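You operate a simulated robot arm through the tools that you are given. There is no shell and no other tool.

You run a simulated two-armed robot. Do the job below in one go: nothing can be reset, and whatever is moved stays where it is left.

Task
Fit the wing nut on the M12 stud, then take the silver nut off the M16 stud.
Fine: wing nut down by hand till amber first; loosen the silver nut with the red wrench, stand that back; nut to the blue tray; the washer stays.

The check looks at the end state, three seconds after you hand in, the way a careful person would. Anything else that was tipped, shoved, dropped, spilled or broken makes it a failure.

Robot
Two 7-joint arms with two-finger parallel grippers on one trunk that stands fixed in place. Base frame: the origin is at the foot of the trunk, x ahead of it, y to its left, z up. Readings come in mm, rad, newtons and seconds.
The left shoulder is at [137, 171, 1144], the right one opposite. With the tool pointing down near the work surface each hand reaches from about 460 to 920 mm from the base axis, measured 20 degrees to its own side. Payload 4.4 kg a hand.
The TCP of each hand is the grasp point between the finger pads, 23 mm short of the fingertips. In the tool frame z runs along the fingers and y along their closing line. The gripper opens to 94 mm. The fingers are 38 mm wide and 10 mm thick; the gripper's body (54 by 96 mm) begins 39 mm behind the TCP.
Orientation is that of the tool frame in the base frame, as [roll, pitch, yaw] about the fixed x, y, z axes, in that order (R = Rz(yaw) Ry(pitch) Rx(roll)). With the fingers straight down and closing along the base's y, the tool's x points along the base's -x, its y along +y and its z along -z.

Tools
- The arms move only by the tool drive_tool. It takes "left_steps", "right_steps" or both (then of equal length, played together; a hand with none holds still); each is a list of rows, each a list of 7 numbers: the turn, a rotation vector about the base's x, y, z in rad, then the shift along the base's x, y, z in mm, then the opening, from 0 (shut) to 1 (fully open). In form: [[rx, ry, rz, dx, dy, dz, fingers], ...]. A call has 1 to 20 rows; each row is the pose to reach, as a shift and turn from the pose commanded when the call began. A row lasts 0.2 s, in which the tool goes at most 50 mm and 0.15 rad; a call with a longer step from one row to the next is refused whole, and so is a gripper value outside its range. Where a pose cannot be reached the arm comes as near as it can. A force on the tool above 40 N (or 10 N above the force at the start of the call, whichever is more), or a blocked arm, ends the call early, and 0.2 s more pass. Each finger travels about 72 mm/s and halts on what it meets, pressing with about 28 N; the grip force reading is that of the motor and also rises with nothing between the fingers. The clock runs only during rows and for 0.2 s after the last one: add rows that repeat a pose to give the fingers time. The reply holds the time, the measured pose of the TCP, the force on the tool along the base axes, the opening and the grip force, in the units named above and with some noise, with the torque about the TCP (base axes, N m) and any sound that the robot's microphone picked up.
- Cameras (640 x 400 px; columns grow to the right, rows downward): "scene" is now at [250.5, -43.3, 1295.9]; the picture's right is [-0.47, -0.88, 0.00], its down [-0.39, 0.20, -0.90] and it looks along [0.80, -0.42, -0.44] (base axes); focal length 214 px, centre (320, 200). "left" rides on the left gripper at [86, -16, -74] in its tool frame; the picture's right is [0.18, 0.98, 0.00], its down [-0.58, 0.11, -0.81] and it looks along [-0.79, 0.15, 0.59] (tool axes); focal length 243 px, centre (320, 200). "right" rides on the right gripper at [86, 16, -75] in its tool frame; the picture's right is [-0.18, 0.98, 0.00], its down [-0.58, -0.11, -0.81] and it looks along [-0.79, -0.15, 0.59] (tool axes); focal length 243 px, centre (320, 200). There is no depth. A picture from a camera that has moved, and an enlarged one, comes with that camera's place and axes in the base frame and with its lens.
- get_image(camera): a new picture of that camera. The clock stands still meanwhile.
- slide_trunk(by): moves the trunk up (or, below 0, down) by that many mm; the arms and the scene camera ride with it, the base frame stays. It gives what a move gives, with no picture.
- head_to(pan, tilt): turns the head with the scene camera to pan (to the left, within 1.396 rad either way) and tilt (down, from -0.506 to 1.204), counted from straight ahead of the robot (the tilt from the chest, where the trunk bows). It gives what a move gives.
- enlarge(camera, box): a new picture of the part [left, top, right, bottom] of that camera's present view, enlarged. The clock stands still meanwhile.
- finish_job(): hands the job in; it is judged then, once.

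Nothing tells you positions but the pictures and the camera data. Unless the task says otherwise, let go and move clear before handing in.

The tools are called after "Call:" as name(argument=value, ...) on one line, values as JSON. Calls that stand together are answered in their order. drive_tool: Moves the arms, as the interface text tells. Its arguments: {"type":"object","properties":{"left_steps":{"type":"array"},"right_steps":{"type":"array"}},"required":[]} The other tools are called the same way: slide_trunk (by) moves the trunk up or down; head_to (pan, tilt) turns the head that bears the scene camera; get_image (camera) takes a picture; enlarge (camera, box) takes an enlarged picture of a part of a camera's view; finish_job () hands the job in.

At the start:

```text
time: 0.0
left_ee_pos: [614.4, 110.9, 1273.7]
left_orientation: [-3.141, 0.001, -3.142]
left_wrist_force: [0.4, -0.9, 0.5]
left_ft_torque: [0.0, 0.01, -0.01]
left_grip_width: 94.3
left_grip_force: 0.1
right_ee_pos: [398.7, -348.9, 1283.4]
right_orientation: [-3.14, -0.001, -3.142]
right_wrist_force: [-1.4, 0.3, -0.4]
right_ft_torque: [0.0, 0.01, 0.0]
right_grip_width: 94.2
right_grip_force: 0.0
trunk travel left (down, up): [-158.0, 230.0]
head pan, tilt (commanded): [-0.485, 0.452]
```

scene: 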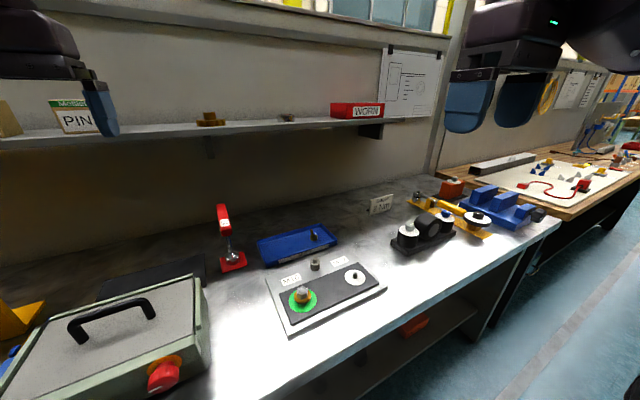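
right: 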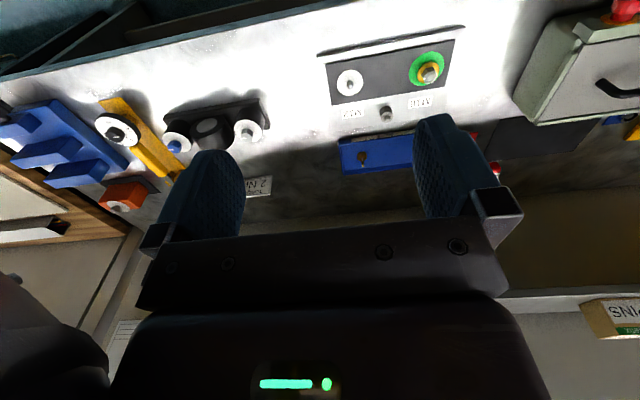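
left: 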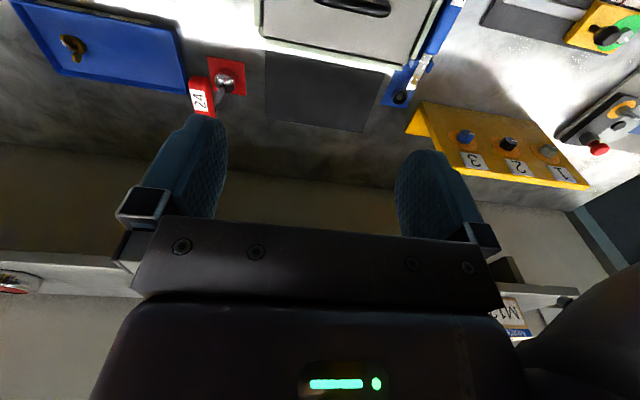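

I see a workbench with a plate carrying two studs (one with a green ring and a nut, one with a white washer), a blue tray holding something, and a red wrench standing in a holder. I'll take enlarged pictures to identify the parts before moving.

Call:
enlarge(camera="scene", box=[200, 180, 400, 340])

Call:
enlarge(camera="right", box=[310, 10, 510, 180])

Call:
enlarge(camera="left", box=[0, 0, 260, 140])

```text
2.50 times, centred on (300, 260) of scene
camera zoom: at [250.5, -43.3, 1295.9], right [-0.47, -0.88, 0.0], down [-0.39, 0.2, -0.9], along [0.8, -0.42, -0.44], focal length 536 px, centre (370, 50)
```

zoom: 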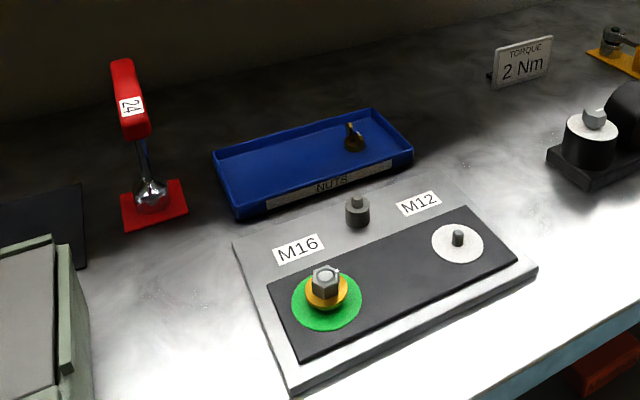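

```text
2.35 times, centred on (410, 95) of right
camera zoom: at [311.7, -333.4, 1357.9], right [0.18, 0.98, 0.0], down [0.58, -0.11, 0.81], along [0.79, -0.15, -0.59], focal length 571 px, centre (108, 447)
```

zoom: 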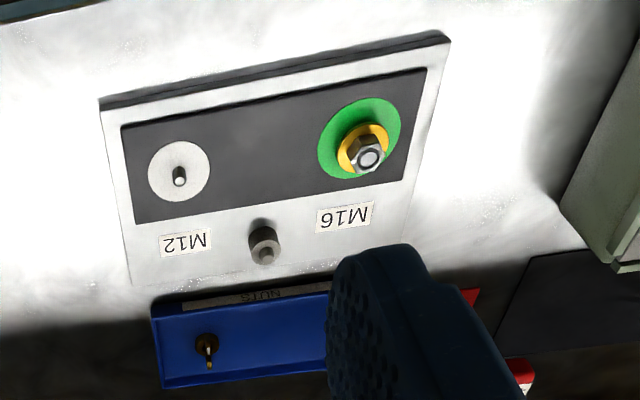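

```text
2.46 times, centred on (130, 70) of left
camera zoom: at [528.4, 96.7, 1348.9], right [-0.18, 0.98, 0.0], down [0.58, 0.11, 0.81], along [0.79, 0.15, -0.59], focal length 597 px, centre (788, 520)
```

zoom: 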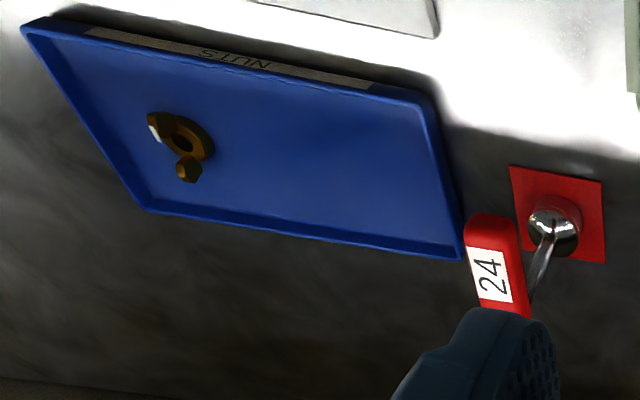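

The M12 stud (white disc) is at about (580, -322, 864), and the M16 nut with the green disc is at about (580, -171). The wing nut is in the tray near (803, -310) and the red wrench stands near (803, -47). I'll look at the details and at the shelf clearance next.

Call:
enlarge(camera="scene", box=[200, 195, 280, 275])

Call:
enlarge(camera="scene", box=[260, 215, 400, 335])

Call:
enlarge(camera="left", box=[0, 0, 140, 100])

Call:
head_to(pan=-0.25, tilt=0.7)

```text
5.00 times, centred on (240, 235) of scene
camera zoom: at [250.5, -43.3, 1295.9], right [-0.47, -0.88, 0.0], down [-0.39, 0.2, -0.9], along [0.8, -0.42, -0.44], focal length 1072 px, centre (720, 25)
```

zoom: 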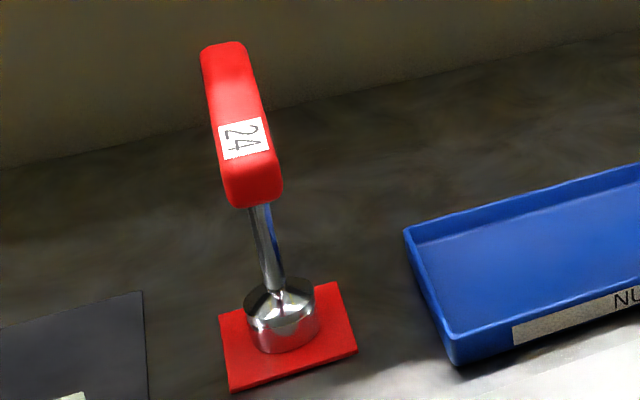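

```text
3.33 times, centred on (330, 275) of scene
camera zoom: at [250.5, -43.3, 1295.9], right [-0.47, -0.88, 0.0], down [-0.39, 0.2, -0.9], along [0.8, -0.42, -0.44], focal length 715 px, centre (287, -50)
```

zoom: 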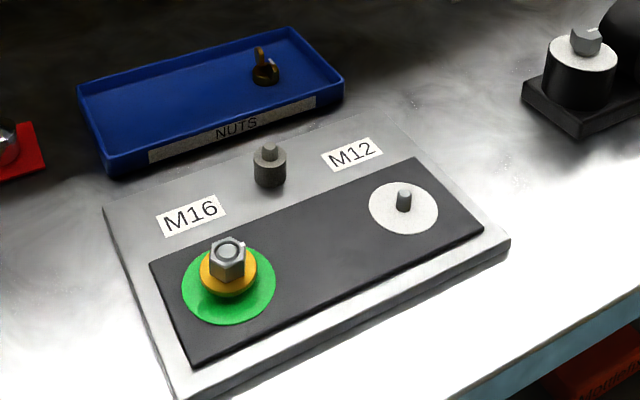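

```text
4.00 times, centred on (70, 50) of left
camera zoom: at [528.4, 96.7, 1348.9], right [-0.18, 0.98, 0.0], down [0.58, 0.11, 0.81], along [0.79, 0.15, -0.59], focal length 970 px, centre (1320, 800)
```

zoom: 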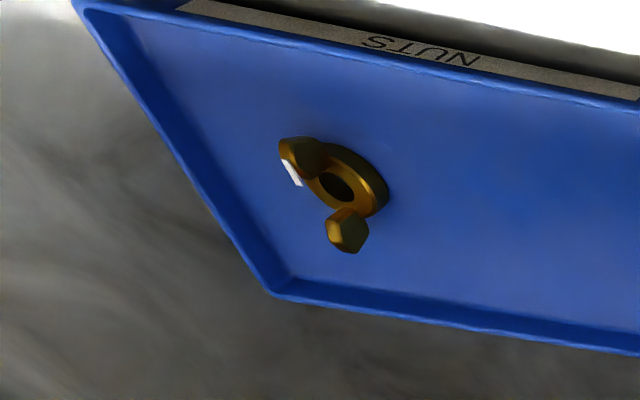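

```text
time: 0.8
left_ee_pos: [614.9, 109.7, 1274.9]
left_orientation: [3.14, -0.001, -3.141]
left_wrist_force: [0.2, 0.5, -0.5]
left_ft_torque: [0.01, 0.0, 0.0]
left_grip_width: 93.7
left_grip_force: 0.1
right_ee_pos: [398.4, -349.4, 1282.8]
right_orientation: [-3.141, 0.0, -3.142]
right_wrist_force: [-0.3, 0.4, 0.3]
right_ft_torque: [-0.01, 0.01, 0.0]
right_grip_width: 94.3
right_grip_force: 0.1
trunk travel left (down, up): [-158.0, 230.0]
head pan, tilt (commanded): [-0.25, 0.7]
```

Call:
get_image(camera="scene")

Call:
enlarge(camera="scene", box=[320, 100, 560, 260])

```text
taken
camera scene: at [251.5, -21.6, 1273.9], right [-0.25, -0.97, 0.0], down [-0.62, 0.16, -0.77], along [0.74, -0.19, -0.64], focal length 214 px, centre (320, 200)
```

scene: 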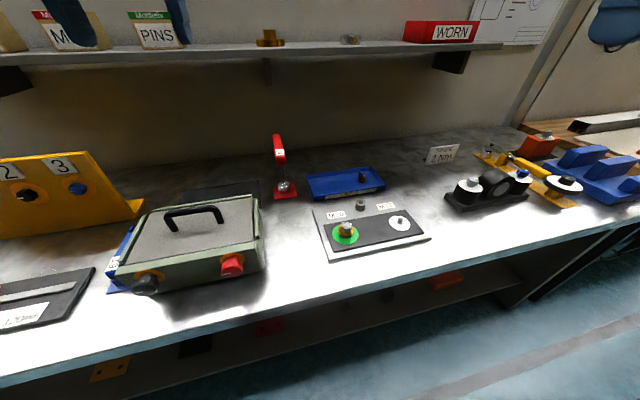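

```text
2.50 times, centred on (440, 180) of scene
camera zoom: at [251.5, -21.6, 1273.9], right [-0.25, -0.97, 0.0], down [-0.62, 0.16, -0.77], along [0.74, -0.19, -0.64], focal length 536 px, centre (20, 250)
```

zoom: 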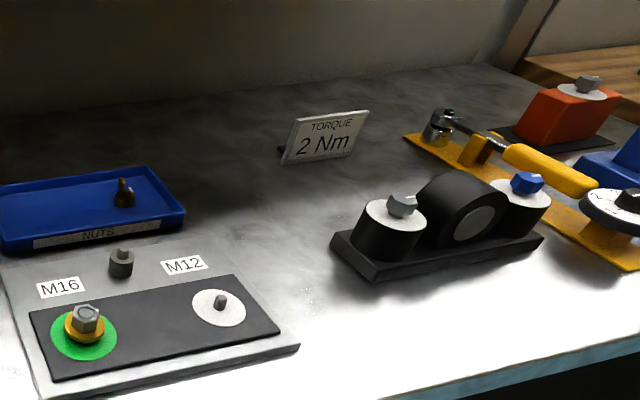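

The wrench appears to be a T-handle socket wrench standing upright, and the shelf edge is far back (x≈930, z≈1213). I'll bring the right hand over the tray to see the wing nut, and the left hand nearer the wrench to see that.

Call:
drive_tool(right_steps=[[0, 0, 0, 36, 4, -25, 1], [0, 0, 0, 72, 8, -50, 1], [0, 0, 0, 108, 12, -75, 1], [0, 0, 0, 144, 16, -100, 1], [0, 0, 0, 180, 20, -125, 1], [0, 0, 0, 216, 24, -150, 1], [0, 0, 0, 252, 28, -175, 1], [0, 0, 0, 288, 32, -200, 1], [0, 0, 0, 324, 36, -225, 1], [0, 0, 0, 350, 39, -245, 1]], left_steps=[[0, 0, 0, 0, -10, -20, 1], [0, 0, 0, 0, -20, -40, 1], [0, 0, 0, 0, -30, -60, 1], [0, 0, 0, 0, -40, -80, 1], [0, 0, 0, 0, -50, -100, 1], [0, 0, 0, 0, -60, -120, 1], [0, 0, 0, 0, -70, -140, 1], [0, 0, 0, 0, -80, -160, 1], [0, 0, 0, 0, -90, -180, 1], [0, 0, 0, 0, -100, -200, 1]])

```text
time: 3.0
left_ee_pos: [615.2, 9.8, 1070.7]
left_orientation: [3.141, -0.004, -3.14]
left_wrist_force: [0.4, -0.5, 0.3]
left_ft_torque: [0.0, 0.0, 0.0]
left_grip_width: 94.0
left_grip_force: 0.0
right_ee_pos: [724.9, -323.3, 1040.0]
right_orientation: [3.14, 0.001, 3.14]
right_wrist_force: [0.0, -0.2, 0.1]
right_ft_torque: [0.02, 0.04, 0.01]
right_grip_width: 93.8
right_grip_force: 0.1
right hand out of reach, approached as far as the arm can: row 10
trunk travel left (down, up): [-158.0, 230.0]
head pan, tilt (commanded): [-0.25, 0.7]
```

The right hand stopped short at (725, -323, 1040), because it reaches less when it is high. I'll see what both hand cameras show.

Call:
get_image(camera="right")

Call:
get_image(camera="left")

Call:
get_image(camera="scene")

```text
taken
camera right: at [638.0, -308.3, 1115.1], right [0.19, 0.98, 0.0], down [0.58, -0.11, 0.81], along [0.79, -0.15, -0.59], focal length 243 px, centre (320, 200)
```

right: 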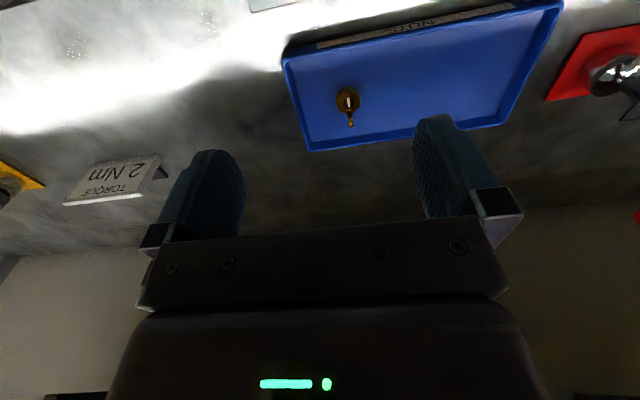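

```text
taken
camera left: at [529.3, -4.0, 1146.6], right [-0.18, 0.98, 0.0], down [0.58, 0.11, 0.8], along [0.79, 0.15, -0.59], focal length 243 px, centre (320, 200)
```

left: 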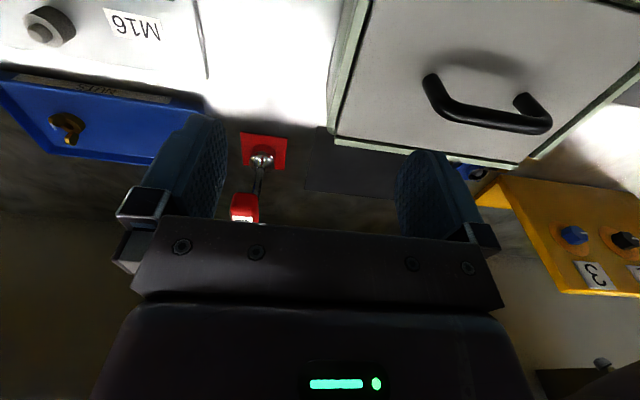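

```text
taken
camera scene: at [253.5, -22.3, 1273.1], right [-0.25, -0.97, 0.0], down [-0.63, 0.16, -0.76], along [0.74, -0.19, -0.65], focal length 214 px, centre (320, 200)
```

scene: 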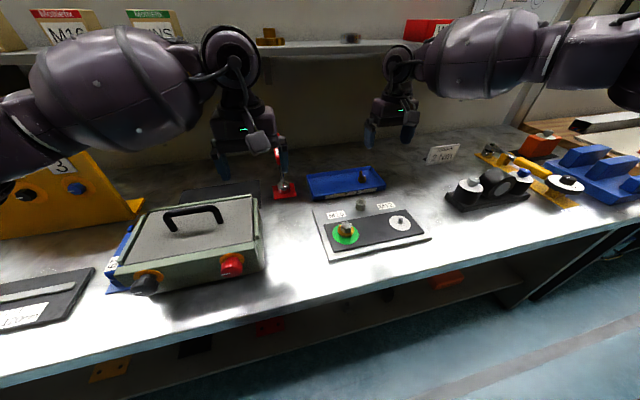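

Call:
enlarge(camera="right", box=[280, 0, 440, 150])

Call:
enlarge(camera="left", box=[0, 0, 160, 160])

Call:
enlarge(camera="left", box=[200, 110, 320, 230])

Call:
enlarge(camera="scene", box=[240, 120, 440, 270])

```text
2.67 times, centred on (360, 75) of right
camera zoom: at [638.0, -308.3, 1115.1], right [0.19, 0.98, 0.0], down [0.58, -0.11, 0.81], along [0.79, -0.15, -0.59], focal length 647 px, centre (213, 533)
```

zoom: 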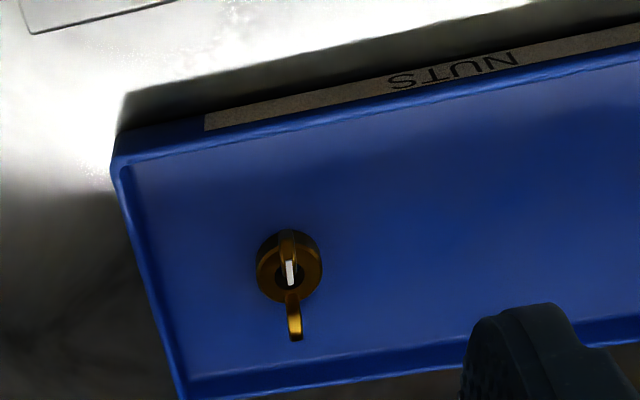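

```text
2.50 times, centred on (80, 80) of left
camera zoom: at [529.3, -4.0, 1146.6], right [-0.18, 0.98, 0.0], down [0.58, 0.11, 0.8], along [0.79, 0.15, -0.59], focal length 606 px, centre (920, 500)
```

zoom: 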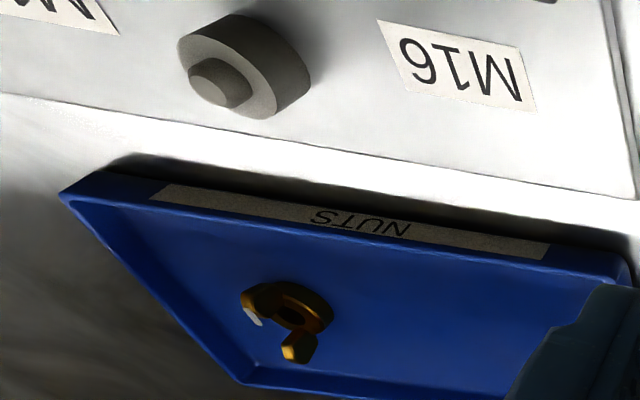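

```text
3.33 times, centred on (260, 170) of left
camera zoom: at [529.3, -4.0, 1146.6], right [-0.18, 0.98, 0.0], down [0.58, 0.11, 0.8], along [0.79, 0.15, -0.59], focal length 809 px, centre (520, 300)
```

zoom: 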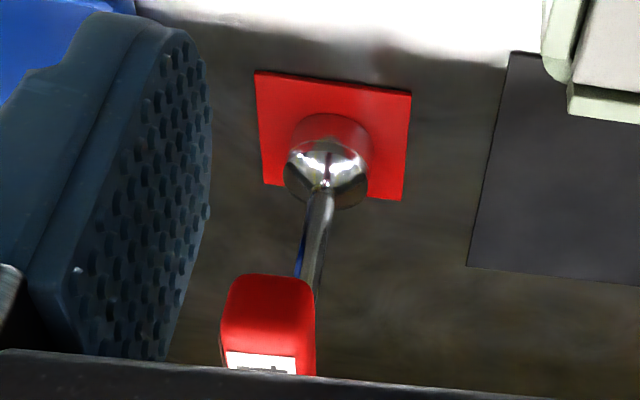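

```text
2.67 times, centred on (340, 195) of scene
camera zoom: at [253.5, -22.3, 1273.1], right [-0.25, -0.97, 0.0], down [-0.63, 0.16, -0.76], along [0.74, -0.19, -0.65], focal length 572 px, centre (267, 213)
```

zoom: 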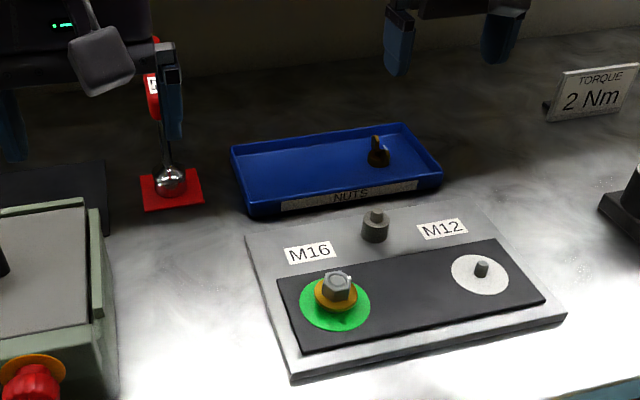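

The wing nut sits flat in the tray at about (798, -305.5, base 860). Its wings lie along x and their tips reach z≈884, so the fingers should close along y on the wings. I'll lower the right hand here before reaching further out.

Call:
drive_tool(right_steps=[[0, 0, 0, 0, 0, -30, 1], [0, 0, 0, 0, 0, -60, 1], [0, 0, 0, 0, 0, -90, 1], [0, 0, 0, 0, 0, -100, 1], [0, 0, 0, 0, 0, -100, 1]])

```text
time: 4.2
left_ee_pos: [613.1, 10.4, 1073.9]
left_orientation: [-3.141, 0.0, 3.141]
left_wrist_force: [-0.8, -0.7, 0.7]
left_ft_torque: [0.05, 0.02, -0.02]
left_grip_width: 94.5
left_grip_force: 0.0
right_ee_pos: [702.7, -332.8, 953.8]
right_orientation: [3.141, 0.002, -3.142]
right_wrist_force: [-0.2, -0.1, -0.2]
right_ft_torque: [0.01, 0.03, -0.03]
right_grip_width: 94.1
right_grip_force: 0.1
right hand out of reach, approached as far as the arm can: row 1, 2, 3, 4, 5
trunk travel left (down, up): [-158.0, 230.0]
head pan, tilt (commanded): [-0.25, 0.7]
```

Lowering here pulled the hand back, so the arm seems to be stuck in an awkward posture. I'll retract it to a comfortable pose and see where the commanded reference lies.

Call:
drive_tool(right_steps=[[0, 0, 0, -40, 0, 0, 1], [0, 0, 0, -80, 0, 0, 1], [0, 0, 0, -120, 0, 0, 1], [0, 0, 0, -120, 0, 0, 1]])

```text
time: 5.2
left_ee_pos: [614.4, 10.5, 1074.1]
left_orientation: [-3.139, -0.003, 3.141]
left_wrist_force: [1.1, -0.3, 0.0]
left_ft_torque: [-0.03, 0.02, -0.01]
left_grip_width: 94.1
left_grip_force: 0.0
right_ee_pos: [583.8, -330.1, 951.4]
right_orientation: [3.141, 0.0, 3.14]
right_wrist_force: [0.4, -0.3, -1.0]
right_ft_torque: [0.01, 0.0, 0.05]
right_grip_width: 94.3
right_grip_force: 0.0
trunk travel left (down, up): [-158.0, 230.0]
head pan, tilt (commanded): [-0.25, 0.7]
```

The commanded reference is clipped to the reachable pose. I'll try extending outward again from this posture along the tray direction, at z≈950.

Call:
drive_tool(right_steps=[[0, 0, 0, 40, 5, 0, 1], [0, 0, 0, 80, 10, 0, 1], [0, 0, 0, 110, 13, 0, 1], [0, 0, 0, 140, 16, 0, 1], [0, 0, 0, 170, 20, 0, 1], [0, 0, 0, 190, 22, 0, 1], [0, 0, 0, 213, 24, 0, 1], [0, 0, 0, 213, 24, 0, 1]])

```text
time: 7.0
left_ee_pos: [614.6, 11.0, 1075.3]
left_orientation: [3.141, 0.001, 3.14]
left_wrist_force: [-0.2, 0.5, 0.4]
left_ft_torque: [0.03, 0.01, -0.02]
left_grip_width: 94.0
left_grip_force: 0.0
right_ee_pos: [714.0, -336.3, 979.5]
right_orientation: [-3.141, 0.0, 3.141]
right_wrist_force: [0.6, 0.0, -0.1]
right_ft_torque: [0.0, -0.03, -0.05]
right_grip_width: 93.8
right_grip_force: 0.0
right hand out of reach, approached as far as the arm can: row 4, 5, 6, 7, 8
trunk travel left (down, up): [-158.0, 230.0]
head pan, tilt (commanded): [-0.25, 0.7]
```

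The limit surface doesn't look like plain arm length, so a joint limit in this posture is more likely. I'll look at the arm's configuration.

Call:
head_to(pan=-0.6, tilt=0.35)

Call:
get_image(camera="scene")

```text
time: 7.8
left_ee_pos: [615.2, 11.0, 1073.6]
left_orientation: [3.141, -0.002, 3.141]
left_wrist_force: [-0.3, -0.6, -0.4]
left_ft_torque: [0.05, 0.0, -0.01]
left_grip_width: 93.9
left_grip_force: 0.0
right_ee_pos: [714.1, -336.0, 977.6]
right_orientation: [-3.142, -0.001, -3.141]
right_wrist_force: [0.4, 0.1, -0.2]
right_ft_torque: [-0.03, 0.01, 0.0]
right_grip_width: 93.8
right_grip_force: 0.0
trunk travel left (down, up): [-158.0, 230.0]
head pan, tilt (commanded): [-0.6, 0.351]
```

```text
taken
camera scene: at [246.1, -53.0, 1305.2], right [-0.56, -0.83, 0.0], down [-0.28, 0.19, -0.94], along [0.78, -0.53, -0.34], focal length 214 px, centre (320, 200)
```

scene: 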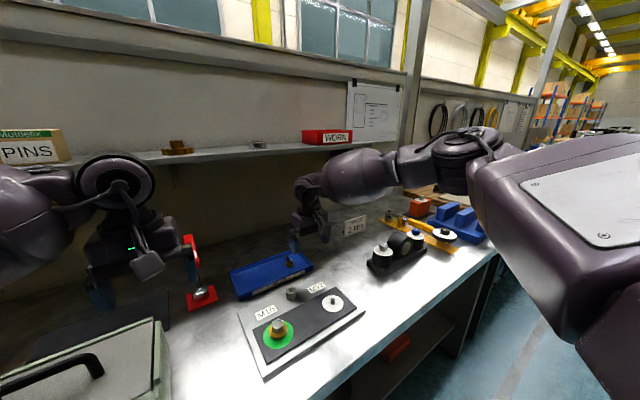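

The right elbow is still bent outward, so a wrist joint limit is the probable cause rather than arm length. I'll test whether turning the tool about the vertical frees the reach.

Call:
drive_tool(right_steps=[[0, 0, -0.14, 0, 0, 0, 1], [0, 0, -0.28, 0, 0, 0, 1], [0, 0, -0.42, 0, 0, 0, 1], [0, 0, -0.56, 0, 0, 0, 1], [0, 0, -0.7, 0, 0, 0, 1], [0, 0, -0.7, 20, 0, 0, 1], [0, 0, -0.7, 40, 10, 0, 1], [0, 0, -0.7, 60, 20, 0, 1], [0, 0, -0.7, 80, 30, 0, 1], [0, 0, -0.7, 80, 30, 0, 1]])

```text
time: 10.0
left_ee_pos: [615.3, 11.1, 1075.8]
left_orientation: [-3.142, -0.001, -3.14]
left_wrist_force: [0.3, 0.0, 0.4]
left_ft_torque: [-0.01, 0.01, -0.03]
left_grip_width: 94.0
left_grip_force: 0.0
right_ee_pos: [720.2, -341.3, 990.4]
right_orientation: [-3.141, -0.001, 2.441]
right_wrist_force: [0.7, -0.9, 0.2]
right_ft_torque: [0.01, 0.01, -0.04]
right_grip_width: 94.1
right_grip_force: 0.0
right hand out of reach, approached as far as the arm can: row 6, 7, 8, 9, 10
trunk travel left (down, up): [-158.0, 230.0]
head pan, tilt (commanded): [-0.6, 0.351]
```

Turning the tool made no difference. I'll try swinging the hand outward to the right to see whether it extends further there, watching for the torque rig, which is lower down.

Call:
drive_tool(right_steps=[[0, 0, 0.14, -20, -20, 10, 1], [0, 0, 0.28, -20, -40, 20, 1], [0, 0, 0.42, -20, -60, 30, 1], [0, 0, 0.56, -20, -80, 40, 1], [0, 0, 0.7, -20, -100, 40, 1], [0, 0, 0.7, 0, -100, 40, 1], [0, 0, 0.7, 20, -100, 40, 1], [0, 0, 0.7, 40, -100, 40, 1], [0, 0, 0.7, 60, -100, 40, 1], [0, 0, 0.7, 80, -100, 40, 1], [0, 0, 0.7, 80, -100, 40, 1]])

```text
time: 12.4
left_ee_pos: [613.3, 10.9, 1073.6]
left_orientation: [3.14, 0.0, -3.141]
left_wrist_force: [-0.3, 0.5, 0.3]
left_ft_torque: [0.04, 0.01, -0.04]
left_grip_width: 93.8
left_grip_force: 0.0
right_ee_pos: [752.4, -438.7, 1036.4]
right_orientation: [-3.142, 0.001, 3.141]
right_wrist_force: [0.2, 0.2, -0.3]
right_ft_torque: [-0.01, 0.01, 0.0]
right_grip_width: 93.9
right_grip_force: 0.2
right hand out of reach, approached as far as the arm can: row 8, 9, 10, 11
trunk travel left (down, up): [-158.0, 230.0]
head pan, tilt (commanded): [-0.6, 0.351]
```

Out to the right the hand reached x=752, so the limit is on reaching inward. I'll lower it over empty table here and see how height changes the reach.

Call:
drive_tool(right_steps=[[0, 0, 0, 0, 0, -40, 1], [0, 0, 0, 0, 0, -80, 1], [0, 0, 0, 0, 0, -110, 1], [0, 0, 0, 20, 0, -110, 1], [0, 0, 0, 40, 0, -110, 1], [0, 0, 0, 40, 0, -110, 1]])

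```text
time: 13.8
left_ee_pos: [613.8, 10.3, 1073.9]
left_orientation: [-3.141, 0.001, -3.141]
left_wrist_force: [0.2, 0.5, 0.5]
left_ft_torque: [-0.01, 0.0, -0.04]
left_grip_width: 93.9
left_grip_force: 0.1
right_ee_pos: [731.7, -452.8, 948.5]
right_orientation: [-3.141, -0.001, -3.141]
right_wrist_force: [0.0, -0.6, -0.3]
right_ft_torque: [-0.02, 0.01, 0.01]
right_grip_width: 93.9
right_grip_force: 0.1
right hand out of reach, approached as far as the arm can: row 1, 2, 3, 4, 5, 6
trunk travel left (down, up): [-158.0, 230.0]
head pan, tilt (commanded): [-0.6, 0.351]
```

Lower gives less reach. I'll test whether tilting the tool forward (fingers pointing down and ahead, rotation about y) extends it, while staying well above everything.

Call:
drive_tool(right_steps=[[0, -0.1, 0, -20, 30, 30, 1], [0, -0.2, 0, -30, 60, 50, 1], [0, -0.3, 0, -30, 90, 50, 1], [0, -0.4, 0, -30, 120, 50, 1], [0, -0.5, 0, -30, 147, 50, 1], [0, -0.5, 0, 0, 147, 30, 1], [0, -0.5, 0, 20, 147, 10, 1], [0, -0.5, 0, 40, 147, 0, 1], [0, -0.5, 0, 66, 147, 0, 1], [0, -0.5, 0, 66, 147, 0, 1]])

```text
time: 16.0
left_ee_pos: [613.5, 11.6, 1074.1]
left_orientation: [-3.14, 0.0, 3.14]
left_wrist_force: [-0.2, -0.2, -0.6]
left_ft_torque: [-0.01, -0.01, 0.02]
left_grip_width: 94.1
left_grip_force: 0.0
right_ee_pos: [768.1, -320.0, 959.5]
right_orientation: [3.141, 0.501, -3.141]
right_wrist_force: [0.2, 0.1, 0.1]
right_ft_torque: [-0.02, 0.01, 0.01]
right_grip_width: 94.0
right_grip_force: 0.0
right hand out of reach, approached as far as the arm can: row 8, 9, 10
trunk travel left (down, up): [-158.0, 230.0]
head pan, tilt (commanded): [-0.6, 0.351]
```

Tilting 0.5 rad brought the hand out to x=768. I'll repeat the same target for several rows to see whether the arm keeps creeping closer, which would mean the solver just needs time.

Call:
drive_tool(right_steps=[[0, 0, 0, 30, 14, -5, 1], [0, 0, 0, 30, 14, -5, 1], [0, 0, 0, 30, 14, -5, 1], [0, 0, 0, 30, 14, -5, 1], [0, 0, 0, 30, 14, -5, 1], [0, 0, 0, 30, 14, -5, 1], [0, 0, 0, 30, 14, -5, 1], [0, 0, 0, 30, 14, -5, 1]])

Call:
get_image(camera="right")

Call:
get_image(camera="scene")

Call:
get_image(camera="left")

```text
time: 17.8
left_ee_pos: [614.7, 12.0, 1074.5]
left_orientation: [3.141, 0.001, 3.141]
left_wrist_force: [0.8, -0.4, 0.2]
left_ft_torque: [0.04, 0.0, 0.0]
left_grip_width: 94.1
left_grip_force: 0.0
right_ee_pos: [771.1, -318.6, 965.4]
right_orientation: [3.141, 0.503, 3.141]
right_wrist_force: [1.0, 0.1, 0.4]
right_ft_torque: [0.04, 0.0, -0.01]
right_grip_width: 93.9
right_grip_force: 0.0
right hand out of reach, approached as far as the arm can: row 1, 2, 3, 4, 5, 6, 7, 8
trunk travel left (down, up): [-158.0, 230.0]
head pan, tilt (commanded): [-0.6, 0.351]
```

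```text
taken
camera right: at [658.8, -304.0, 990.4], right [0.16, 0.98, 0.09], down [0.12, -0.11, 0.99], along [0.98, -0.15, -0.14], focal length 243 px, centre (320, 200)
```

right: 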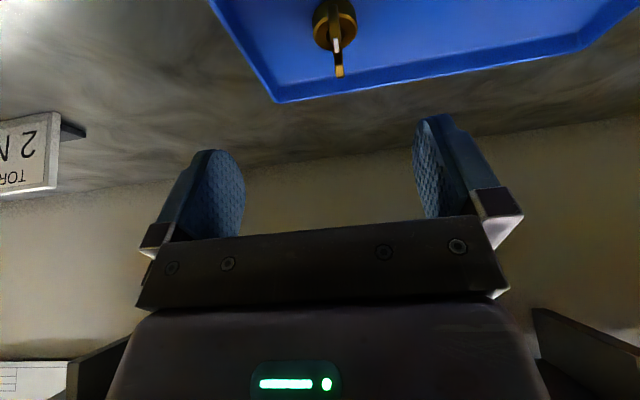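

```text
taken
camera scene: at [246.0, -53.1, 1305.3], right [-0.56, -0.83, 0.0], down [-0.28, 0.19, -0.94], along [0.77, -0.53, -0.34], focal length 214 px, centre (320, 200)
```

scene: 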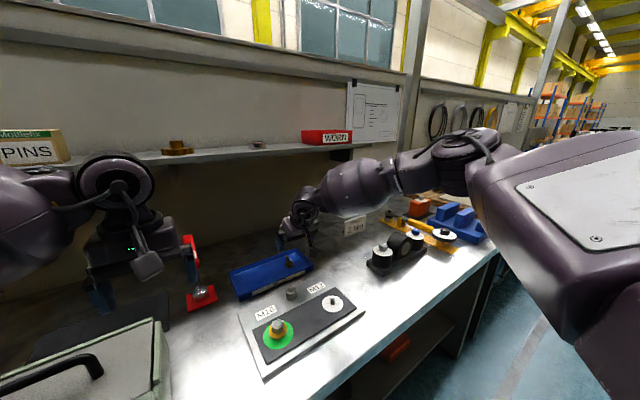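

```text
taken
camera left: at [527.6, -3.0, 1148.8], right [-0.18, 0.98, 0.0], down [0.58, 0.11, 0.81], along [0.79, 0.15, -0.59], focal length 243 px, centre (320, 200)
```

left: 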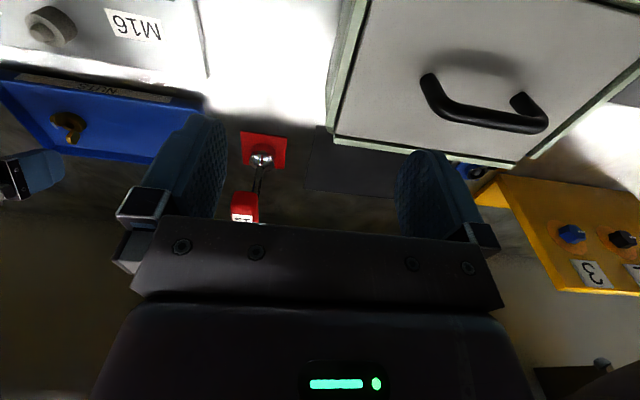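

Repeating the target didn't help, so the posture (elbow high and outward) is what limits the reach. I'll retract, raise the trunk so the arm works lower from the shoulder, and test the reach from there.

Call:
drive_tool(right_steps=[[0, 0.1, 0, -40, 0, 10, 1], [0, 0.2, 0, -80, 0, 10, 1], [0, 0.3, 0, -120, 0, 10, 1], [0, 0.4, 0, -160, 0, 10, 1], [0, 0.5, 0, -180, 0, 10, 1], [0, 0.5, 0, -180, 0, 10, 1]])

Call:
slide_trunk(by=120)

Call:
drive_tool(right_steps=[[0, 0, 0, 0, 0, -40, 1], [0, 0, 0, 0, 0, -80, 1], [0, 0, 0, 0, 0, -120, 1], [0, 0, 0, 40, 5, -120, 1], [0, 0, 0, 80, 5, -120, 1], [0, 0, 0, 120, 5, -120, 1], [0, 0, 0, 160, 5, -120, 1], [0, 0, 0, 200, 5, -120, 1], [0, 0, 0, 200, 5, -120, 1]])

```text
time: 19.2
left_ee_pos: [613.8, 10.2, 1074.9]
left_orientation: [3.14, -0.001, -3.14]
left_wrist_force: [-0.5, -0.5, -0.3]
left_ft_torque: [-0.03, 0.0, 0.02]
left_grip_width: 94.0
left_grip_force: 0.1
right_ee_pos: [590.4, -318.3, 976.6]
right_orientation: [-3.14, 0.0, 3.141]
right_wrist_force: [0.1, -0.8, -1.0]
right_ft_torque: [0.01, 0.01, 0.01]
right_grip_width: 94.0
right_grip_force: 0.1
trunk travel left (down, up): [-158.0, 230.0]
head pan, tilt (commanded): [-0.6, 0.351]
```

```text
time: 20.7
left_ee_pos: [616.0, 11.0, 1192.9]
left_orientation: [-3.141, -0.001, 3.14]
left_wrist_force: [0.0, -0.4, -0.1]
left_ft_torque: [0.0, 0.0, -0.01]
left_grip_width: 94.2
left_grip_force: 0.1
right_ee_pos: [583.7, -318.7, 1134.3]
right_orientation: [3.141, 0.075, 3.141]
right_wrist_force: [0.3, -0.3, 0.1]
right_ft_torque: [-0.02, 0.0, -0.02]
right_grip_width: 94.0
right_grip_force: 0.1
trunk travel left (down, up): [-278.0, 110.0]
head pan, tilt (commanded): [-0.6, 0.351]
```

```text
time: 22.7
left_ee_pos: [615.8, 10.9, 1194.9]
left_orientation: [-3.14, 0.001, 3.141]
left_wrist_force: [-0.7, -0.1, 0.6]
left_ft_torque: [0.03, 0.02, 0.01]
left_grip_width: 94.1
left_grip_force: 0.0
right_ee_pos: [597.6, -373.5, 1106.6]
right_orientation: [-3.141, 0.074, -3.141]
right_wrist_force: [-0.1, -0.1, 0.0]
right_ft_torque: [0.03, -0.01, 0.03]
right_grip_width: 94.0
right_grip_force: 0.1
right hand out of reach, approached as far as the arm can: row 1, 2, 3, 4, 5, 6, 7, 8, 9
trunk travel left (down, up): [-278.0, 110.0]
head pan, tilt (commanded): [-0.6, 0.351]
```

Raising the trunk made it worse, and the hand shifted oddly. I'll look at the arm's posture now.

Call:
head_to(pan=-0.9, tilt=0.35)

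Call:
get_image(camera="scene")

Call:
get_image(camera="left")

Call:
get_image(camera="right")

```text
time: 23.5
left_ee_pos: [615.1, 10.7, 1195.5]
left_orientation: [-3.141, 0.001, 3.141]
left_wrist_force: [-0.4, 0.1, 0.5]
left_ft_torque: [0.01, -0.02, -0.02]
left_grip_width: 93.9
left_grip_force: 0.0
right_ee_pos: [598.9, -373.0, 1107.0]
right_orientation: [-3.141, 0.075, 3.141]
right_wrist_force: [-0.2, -0.4, -0.8]
right_ft_torque: [0.02, 0.03, 0.01]
right_grip_width: 94.1
right_grip_force: 0.0
trunk travel left (down, up): [-278.0, 110.0]
head pan, tilt (commanded): [-0.901, 0.351]
```

```text
taken
camera scene: at [131.9, -73.4, 1436.1], right [-0.78, -0.62, 0.0], down [-0.21, 0.27, -0.94], along [0.58, -0.74, -0.34], focal length 214 px, centre (320, 200)
```

scene: 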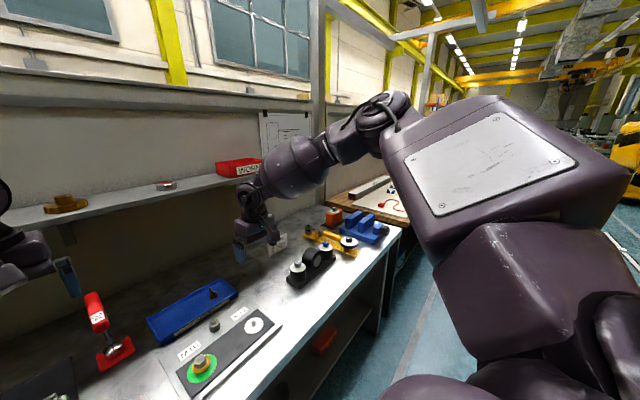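

```text
taken
camera left: at [528.4, -3.3, 1268.9], right [-0.18, 0.98, 0.0], down [0.58, 0.11, 0.81], along [0.79, 0.15, -0.59], focal length 243 px, centre (320, 200)
```

left: 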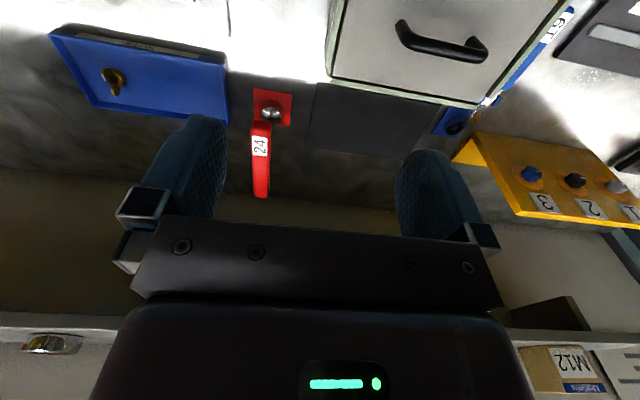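

```text
taken
camera right: at [505.8, -357.3, 1175.5], right [0.18, 0.98, 0.01], down [0.52, -0.11, 0.85], along [0.83, -0.15, -0.53], focal length 243 px, centre (320, 200)
```

right: 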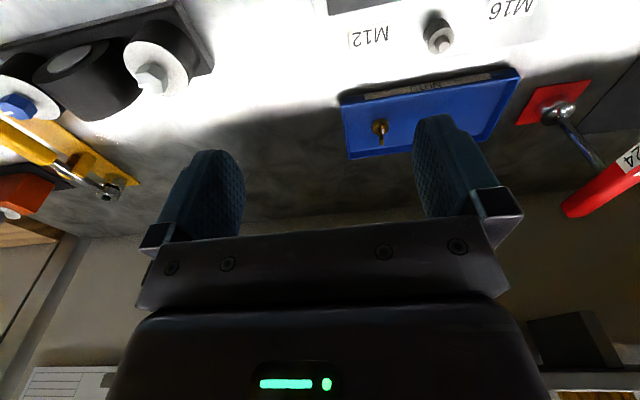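

Raising the trunk moved the head camera back about 114 mm, so the trunk bows. Lowering it should bring the shoulders forward and extend the reach. I'll lift the hands first, then lower the trunk below its starting height.

Call:
drive_tool(right_steps=[[0, -0.04, 0, -20, 20, 20, 1], [0, -0.075, 0, -40, 40, 40, 1], [0, -0.075, 0, -60, 50, 60, 1], [0, -0.075, 0, -60, 50, 60, 1]], left_steps=[[0, 0, 0, 0, 0, 20, 1], [0, 0, 0, 0, 0, 40, 1], [0, 0, 0, 0, 0, 60, 1], [0, 0, 0, 0, 0, 60, 1]])

Call:
slide_trunk(by=-190)

Call:
get_image(camera="scene")

```text
time: 24.5
left_ee_pos: [615.6, 12.4, 1254.2]
left_orientation: [3.141, 0.0, 3.14]
left_wrist_force: [0.1, -1.0, -0.1]
left_ft_torque: [-0.03, 0.01, 0.0]
left_grip_width: 93.9
left_grip_force: 0.1
right_ee_pos: [535.5, -320.8, 1168.8]
right_orientation: [-3.141, 0.149, -3.14]
right_wrist_force: [-0.1, 0.2, 0.2]
right_ft_torque: [0.01, 0.03, 0.02]
right_grip_width: 93.8
right_grip_force: 0.0
trunk travel left (down, up): [-278.0, 110.0]
head pan, tilt (commanded): [-0.901, 0.351]
```

```text
time: 26.6
left_ee_pos: [613.3, 10.2, 1066.2]
left_orientation: [-3.141, 0.002, -3.141]
left_wrist_force: [0.6, 0.1, 0.4]
left_ft_torque: [0.01, 0.0, -0.01]
left_grip_width: 94.0
left_grip_force: 0.0
right_ee_pos: [531.9, -318.7, 984.4]
right_orientation: [-3.141, 0.154, -3.141]
right_wrist_force: [-0.4, 0.0, 0.7]
right_ft_torque: [0.0, 0.01, -0.03]
right_grip_width: 94.0
right_grip_force: 0.1
trunk travel left (down, up): [-88.0, 300.0]
head pan, tilt (commanded): [-0.901, 0.351]
```

```text
taken
camera scene: at [297.0, -73.4, 1220.0], right [-0.78, -0.62, 0.0], down [-0.21, 0.27, -0.94], along [0.58, -0.74, -0.34], focal length 214 px, centre (320, 200)
```

scene: 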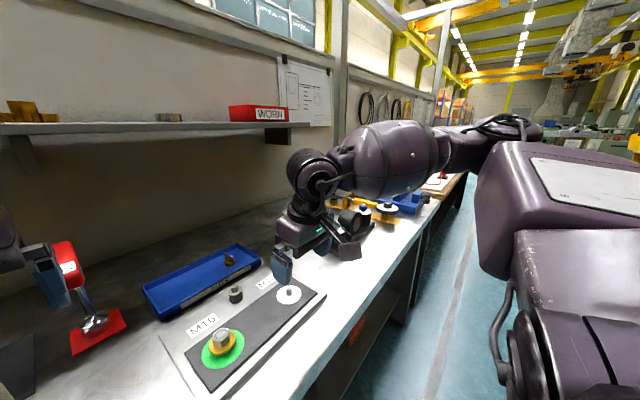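

Now the shoulders are further forward. I'll set the tool vertical again and extend over the tray at z≈960.

Call:
drive_tool(right_steps=[[0, 0.08, 0, 30, 0, 0, 1], [0, 0.153, 0, 60, 2, -10, 1], [0, 0.153, 0, 100, 4, -20, 1], [0, 0.153, 0, 140, 6, -20, 1], [0, 0.153, 0, 180, 8, -20, 1], [0, 0.153, 0, 220, 10, -20, 1], [0, 0.153, 0, 250, 12, -20, 1], [0, 0.153, 0, 266, 13, -20, 1], [0, 0.153, 0, 266, 13, -20, 1]])

Call:
get_image(camera="right")

```text
time: 28.6
left_ee_pos: [613.9, 10.6, 1066.3]
left_orientation: [-3.141, 0.002, -3.141]
left_wrist_force: [-0.2, -0.6, 0.4]
left_ft_torque: [0.02, -0.04, 0.03]
left_grip_width: 94.0
left_grip_force: 0.2
right_ee_pos: [799.0, -310.9, 964.0]
right_orientation: [-3.141, -0.002, -3.141]
right_wrist_force: [-0.5, 0.3, 0.3]
right_ft_torque: [0.01, 0.02, 0.0]
right_grip_width: 93.8
right_grip_force: 0.1
right hand out of reach, approached as far as the arm can: row 8, 9
trunk travel left (down, up): [-88.0, 300.0]
head pan, tilt (commanded): [-0.901, 0.351]
```

```text
taken
camera right: at [712.4, -294.8, 1040.5], right [0.18, 0.98, 0.0], down [0.58, -0.11, 0.81], along [0.79, -0.15, -0.59], focal length 243 px, centre (320, 200)
```

right: 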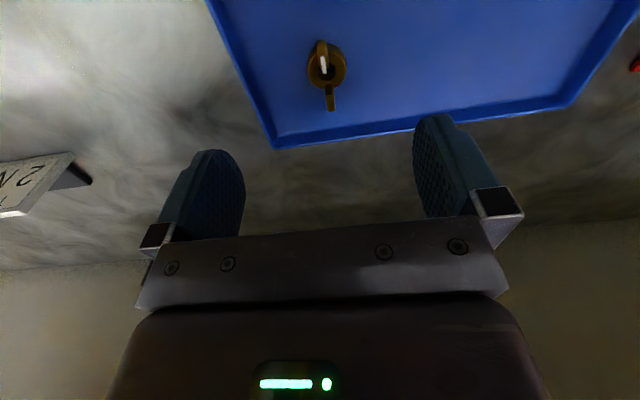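

The right hand now reaches (799, -311, 964) with the tool vertical, but only just. I'll lower the trunk another 50 mm for margin, raising both hands first to keep clearance.

Call:
drive_tool(right_steps=[[0, 0, 0, -10, 0, 10, 1], [0, 0, 0, -15, 0, 20, 1], [0, 0, 0, -20, 0, 30, 1]], left_steps=[[0, 0, 0, -10, 10, 20, 1], [0, 0, 0, -20, 20, 40, 1], [0, 0, 0, -30, 30, 60, 1]])

Call:
slide_trunk(by=-50)

Call:
enlarge(camera="right", box=[200, 0, 440, 150])

Call:
enlarge(camera="left", box=[0, 0, 240, 150])

```text
time: 29.4
left_ee_pos: [582.7, 40.2, 1124.1]
left_orientation: [3.141, 0.001, -3.141]
left_wrist_force: [0.2, -0.4, 0.5]
left_ft_torque: [0.04, -0.01, 0.0]
left_grip_width: 94.0
left_grip_force: 0.1
right_ee_pos: [777.8, -310.8, 994.7]
right_orientation: [-3.141, -0.001, -3.141]
right_wrist_force: [0.2, -0.8, -0.1]
right_ft_torque: [0.02, -0.02, 0.01]
right_grip_width: 94.3
right_grip_force: 0.0
trunk travel left (down, up): [-88.0, 300.0]
head pan, tilt (commanded): [-0.901, 0.351]
```

```text
time: 30.3
left_ee_pos: [582.1, 40.8, 1077.5]
left_orientation: [3.141, 0.003, -3.142]
left_wrist_force: [-1.1, -0.1, -0.6]
left_ft_torque: [0.03, -0.04, -0.02]
left_grip_width: 94.1
left_grip_force: 0.1
right_ee_pos: [777.6, -309.8, 946.3]
right_orientation: [-3.14, 0.001, -3.141]
right_wrist_force: [-0.7, 0.7, 0.8]
right_ft_torque: [0.0, -0.02, 0.04]
right_grip_width: 94.1
right_grip_force: 0.1
trunk travel left (down, up): [-38.0, 350.0]
head pan, tilt (commanded): [-0.901, 0.351]
```

```text
2.67 times, centred on (320, 75) of right
camera zoom: at [690.6, -294.9, 1021.8], right [0.18, 0.98, 0.0], down [0.58, -0.11, 0.81], along [0.79, -0.15, -0.59], focal length 647 px, centre (320, 533)
```

zoom: 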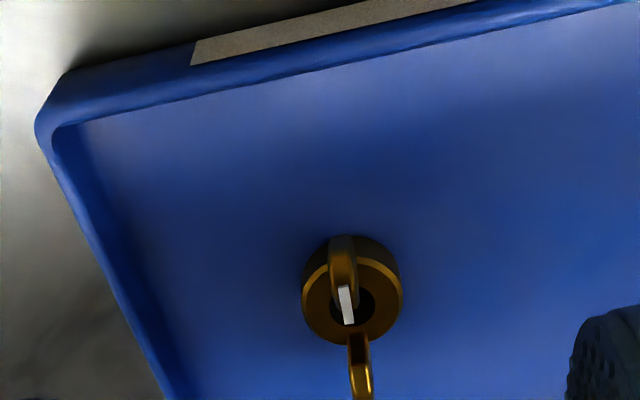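

```text
2.67 times, centred on (120, 75) of left
camera zoom: at [496.3, 26.9, 1150.8], right [-0.18, 0.98, 0.0], down [0.58, 0.11, 0.81], along [0.79, 0.15, -0.59], focal length 647 px, centre (853, 533)
```

zoom: 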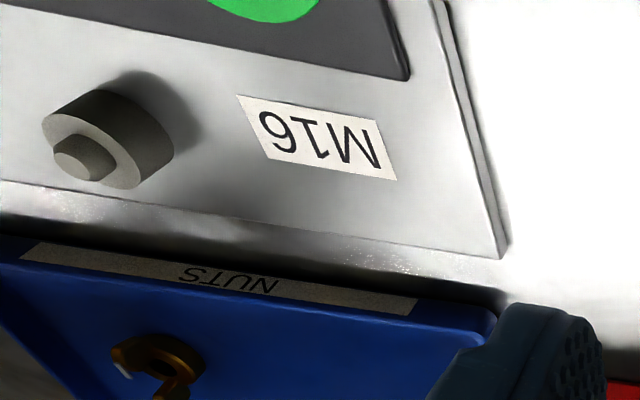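

The wing nut's axis is close to (798, -306), its wings lie along x, its hub top is near z≈869 and its wing tips near z≈884. I'll centre the open hand over it and lower part of the way, then check the picture.

Call:
drive_tool(right_steps=[[0, 0, 0, 10, 2, 0, 1], [0, 0, 0, 20.5, 3.8, -8, 1], [0, 0, 0, 20.5, 3.8, -20, 1], [0, 0, 0, 20.5, 3.8, -30, 1], [0, 0, 0, 20.5, 3.8, -30, 1]])

Call:
get_image(camera="right")

Call:
enlarge(camera="right", box=[240, 60, 400, 190])

```text
time: 31.5
left_ee_pos: [584.4, 41.1, 1074.9]
left_orientation: [-3.141, 0.0, 3.141]
left_wrist_force: [-0.6, -0.4, -0.5]
left_ft_torque: [-0.04, 0.02, 0.02]
left_grip_width: 93.8
left_grip_force: 0.2
right_ee_pos: [797.6, -306.8, 913.6]
right_orientation: [3.141, -0.001, 3.141]
right_wrist_force: [-1.1, 0.5, 0.2]
right_ft_torque: [-0.03, -0.03, -0.01]
right_grip_width: 93.8
right_grip_force: 0.1
trunk travel left (down, up): [-38.0, 350.0]
head pan, tilt (commanded): [-0.901, 0.351]
```

```text
taken
camera right: at [711.2, -290.8, 989.3], right [0.18, 0.98, 0.0], down [0.58, -0.11, 0.8], along [0.79, -0.15, -0.59], focal length 243 px, centre (320, 200)
```

right: 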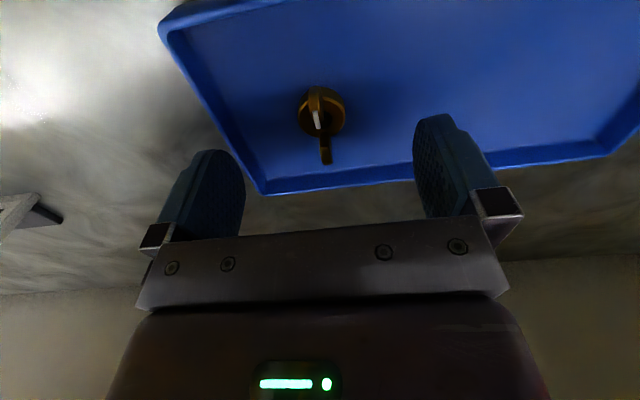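

```text
3.08 times, centred on (320, 125) of right
camera zoom: at [711.2, -290.8, 989.3], right [0.18, 0.98, 0.0], down [0.58, -0.11, 0.8], along [0.79, -0.15, -0.59], focal length 746 px, centre (320, 431)
```

zoom: 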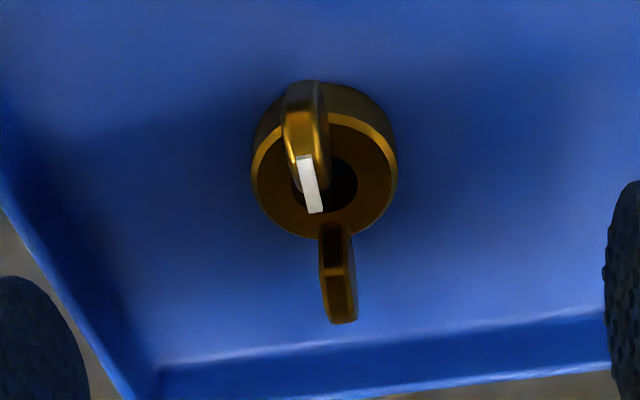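

Everything lines up: the nut's axis is near (797, -306) and the hand is centred on it. I'll lower to z≈894 and close on the wings.

Call:
drive_tool(right_steps=[[0, 0, 0, 0, 0.5, -8, 1], [0, 0, 0, 0, 0.5, -14, 1], [0, 0, 0, 0, 0.5, -19, 1], [0, 0, 0, 0, 0.5, -19, 0.5], [0, 0, 0, 0, 0.5, -19, 0.2], [0, 0, 0, 0, 0.5, -19, 0], [0, 0, 0, 0, 0.5, -19, 0], [0, 0, 0, 0, 0.5, -19, 0], [0, 0, 0, 0, 0.5, -19, 0]])

Call:
enlarge(camera="right", box=[220, 80, 420, 240])

```text
time: 33.5
left_ee_pos: [585.1, 40.5, 1075.1]
left_orientation: [-3.141, -0.001, -3.142]
left_wrist_force: [-0.8, 0.5, 0.7]
left_ft_torque: [0.0, -0.03, -0.04]
left_grip_width: 93.9
left_grip_force: 0.0
right_ee_pos: [799.0, -306.3, 896.2]
right_orientation: [-3.141, -0.003, -3.14]
right_wrist_force: [-0.1, -0.3, 0.4]
right_ft_torque: [-0.02, 0.01, -0.01]
right_grip_width: 5.1
right_grip_force: 27.9
trunk travel left (down, up): [-38.0, 350.0]
head pan, tilt (commanded): [-0.901, 0.351]
```

```text
2.50 times, centred on (320, 160) of right
camera zoom: at [711.9, -290.1, 970.8], right [0.18, 0.98, 0.0], down [0.58, -0.11, 0.8], along [0.79, -0.15, -0.59], focal length 606 px, centre (320, 300)
```

zoom: 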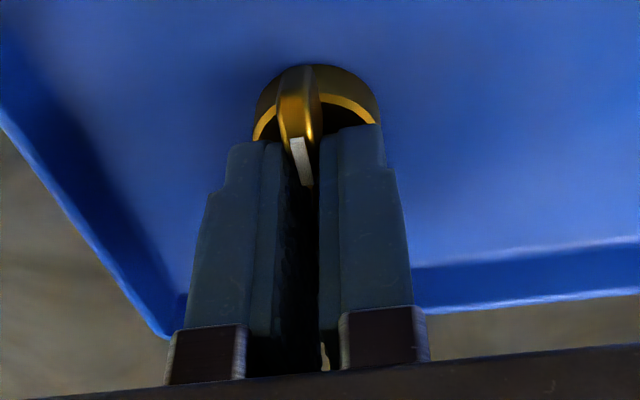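

The grip width of 5.1 mm at 28 N shows the wings are held. I'll lift the nut clear of the tray and carry it over toward the M12 stud.

Call:
drive_tool(right_steps=[[0, 0, 0, 0, 0, 8, 0], [0, 0, 0, 0, 0, 20, 0], [0, 0, 0, 0, 0, 35, 0], [0, 0, 0, 0, 0, 55, 0], [0, 0, 0, 0, 0, 75, 0], [0, 0, 0, 0, 0, 75, 0]])

Call:
get_image(camera="right")

Call:
head_to(pan=-0.45, tilt=0.7)

Call:
get_image(camera="scene")

```text
time: 34.9
left_ee_pos: [585.8, 40.7, 1073.0]
left_orientation: [-3.141, 0.001, 3.141]
left_wrist_force: [-0.2, -0.1, 0.4]
left_ft_torque: [-0.01, 0.01, -0.02]
left_grip_width: 94.1
left_grip_force: 0.0
right_ee_pos: [799.7, -305.2, 970.0]
right_orientation: [-3.14, -0.006, -3.141]
right_wrist_force: [0.1, -0.7, -1.3]
right_ft_torque: [0.01, -0.03, -0.01]
right_grip_width: 5.4
right_grip_force: 28.0
trunk travel left (down, up): [-38.0, 350.0]
head pan, tilt (commanded): [-0.901, 0.351]
```

```text
taken
camera right: at [712.8, -290.2, 1045.9], right [0.18, 0.98, 0.0], down [0.58, -0.11, 0.8], along [0.79, -0.15, -0.6], focal length 243 px, centre (320, 200)
```

right: 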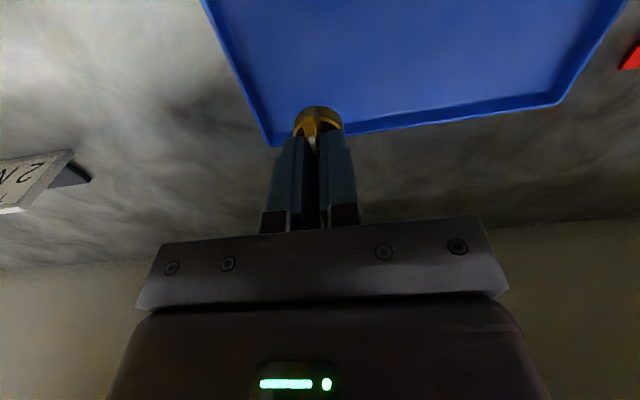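

```text
time: 35.8
left_ee_pos: [583.4, 40.3, 1074.2]
left_orientation: [3.14, -0.001, 3.141]
left_wrist_force: [0.7, 1.2, -0.8]
left_ft_torque: [0.01, 0.01, -0.02]
left_grip_width: 94.0
left_grip_force: 0.0
right_ee_pos: [798.7, -305.9, 971.1]
right_orientation: [-3.142, -0.003, 3.142]
right_wrist_force: [0.9, -0.5, -0.1]
right_ft_torque: [-0.01, 0.0, -0.01]
right_grip_width: 5.3
right_grip_force: 27.9
trunk travel left (down, up): [-38.0, 350.0]
head pan, tilt (commanded): [-0.45, 0.7]
```

```text
taken
camera scene: at [359.5, -37.6, 1125.1], right [-0.44, -0.9, 0.0], down [-0.58, 0.28, -0.77], along [0.69, -0.33, -0.64], focal length 214 px, centre (320, 200)
```

scene: 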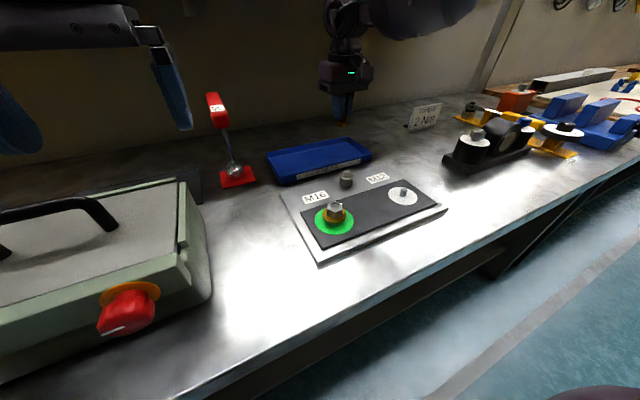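

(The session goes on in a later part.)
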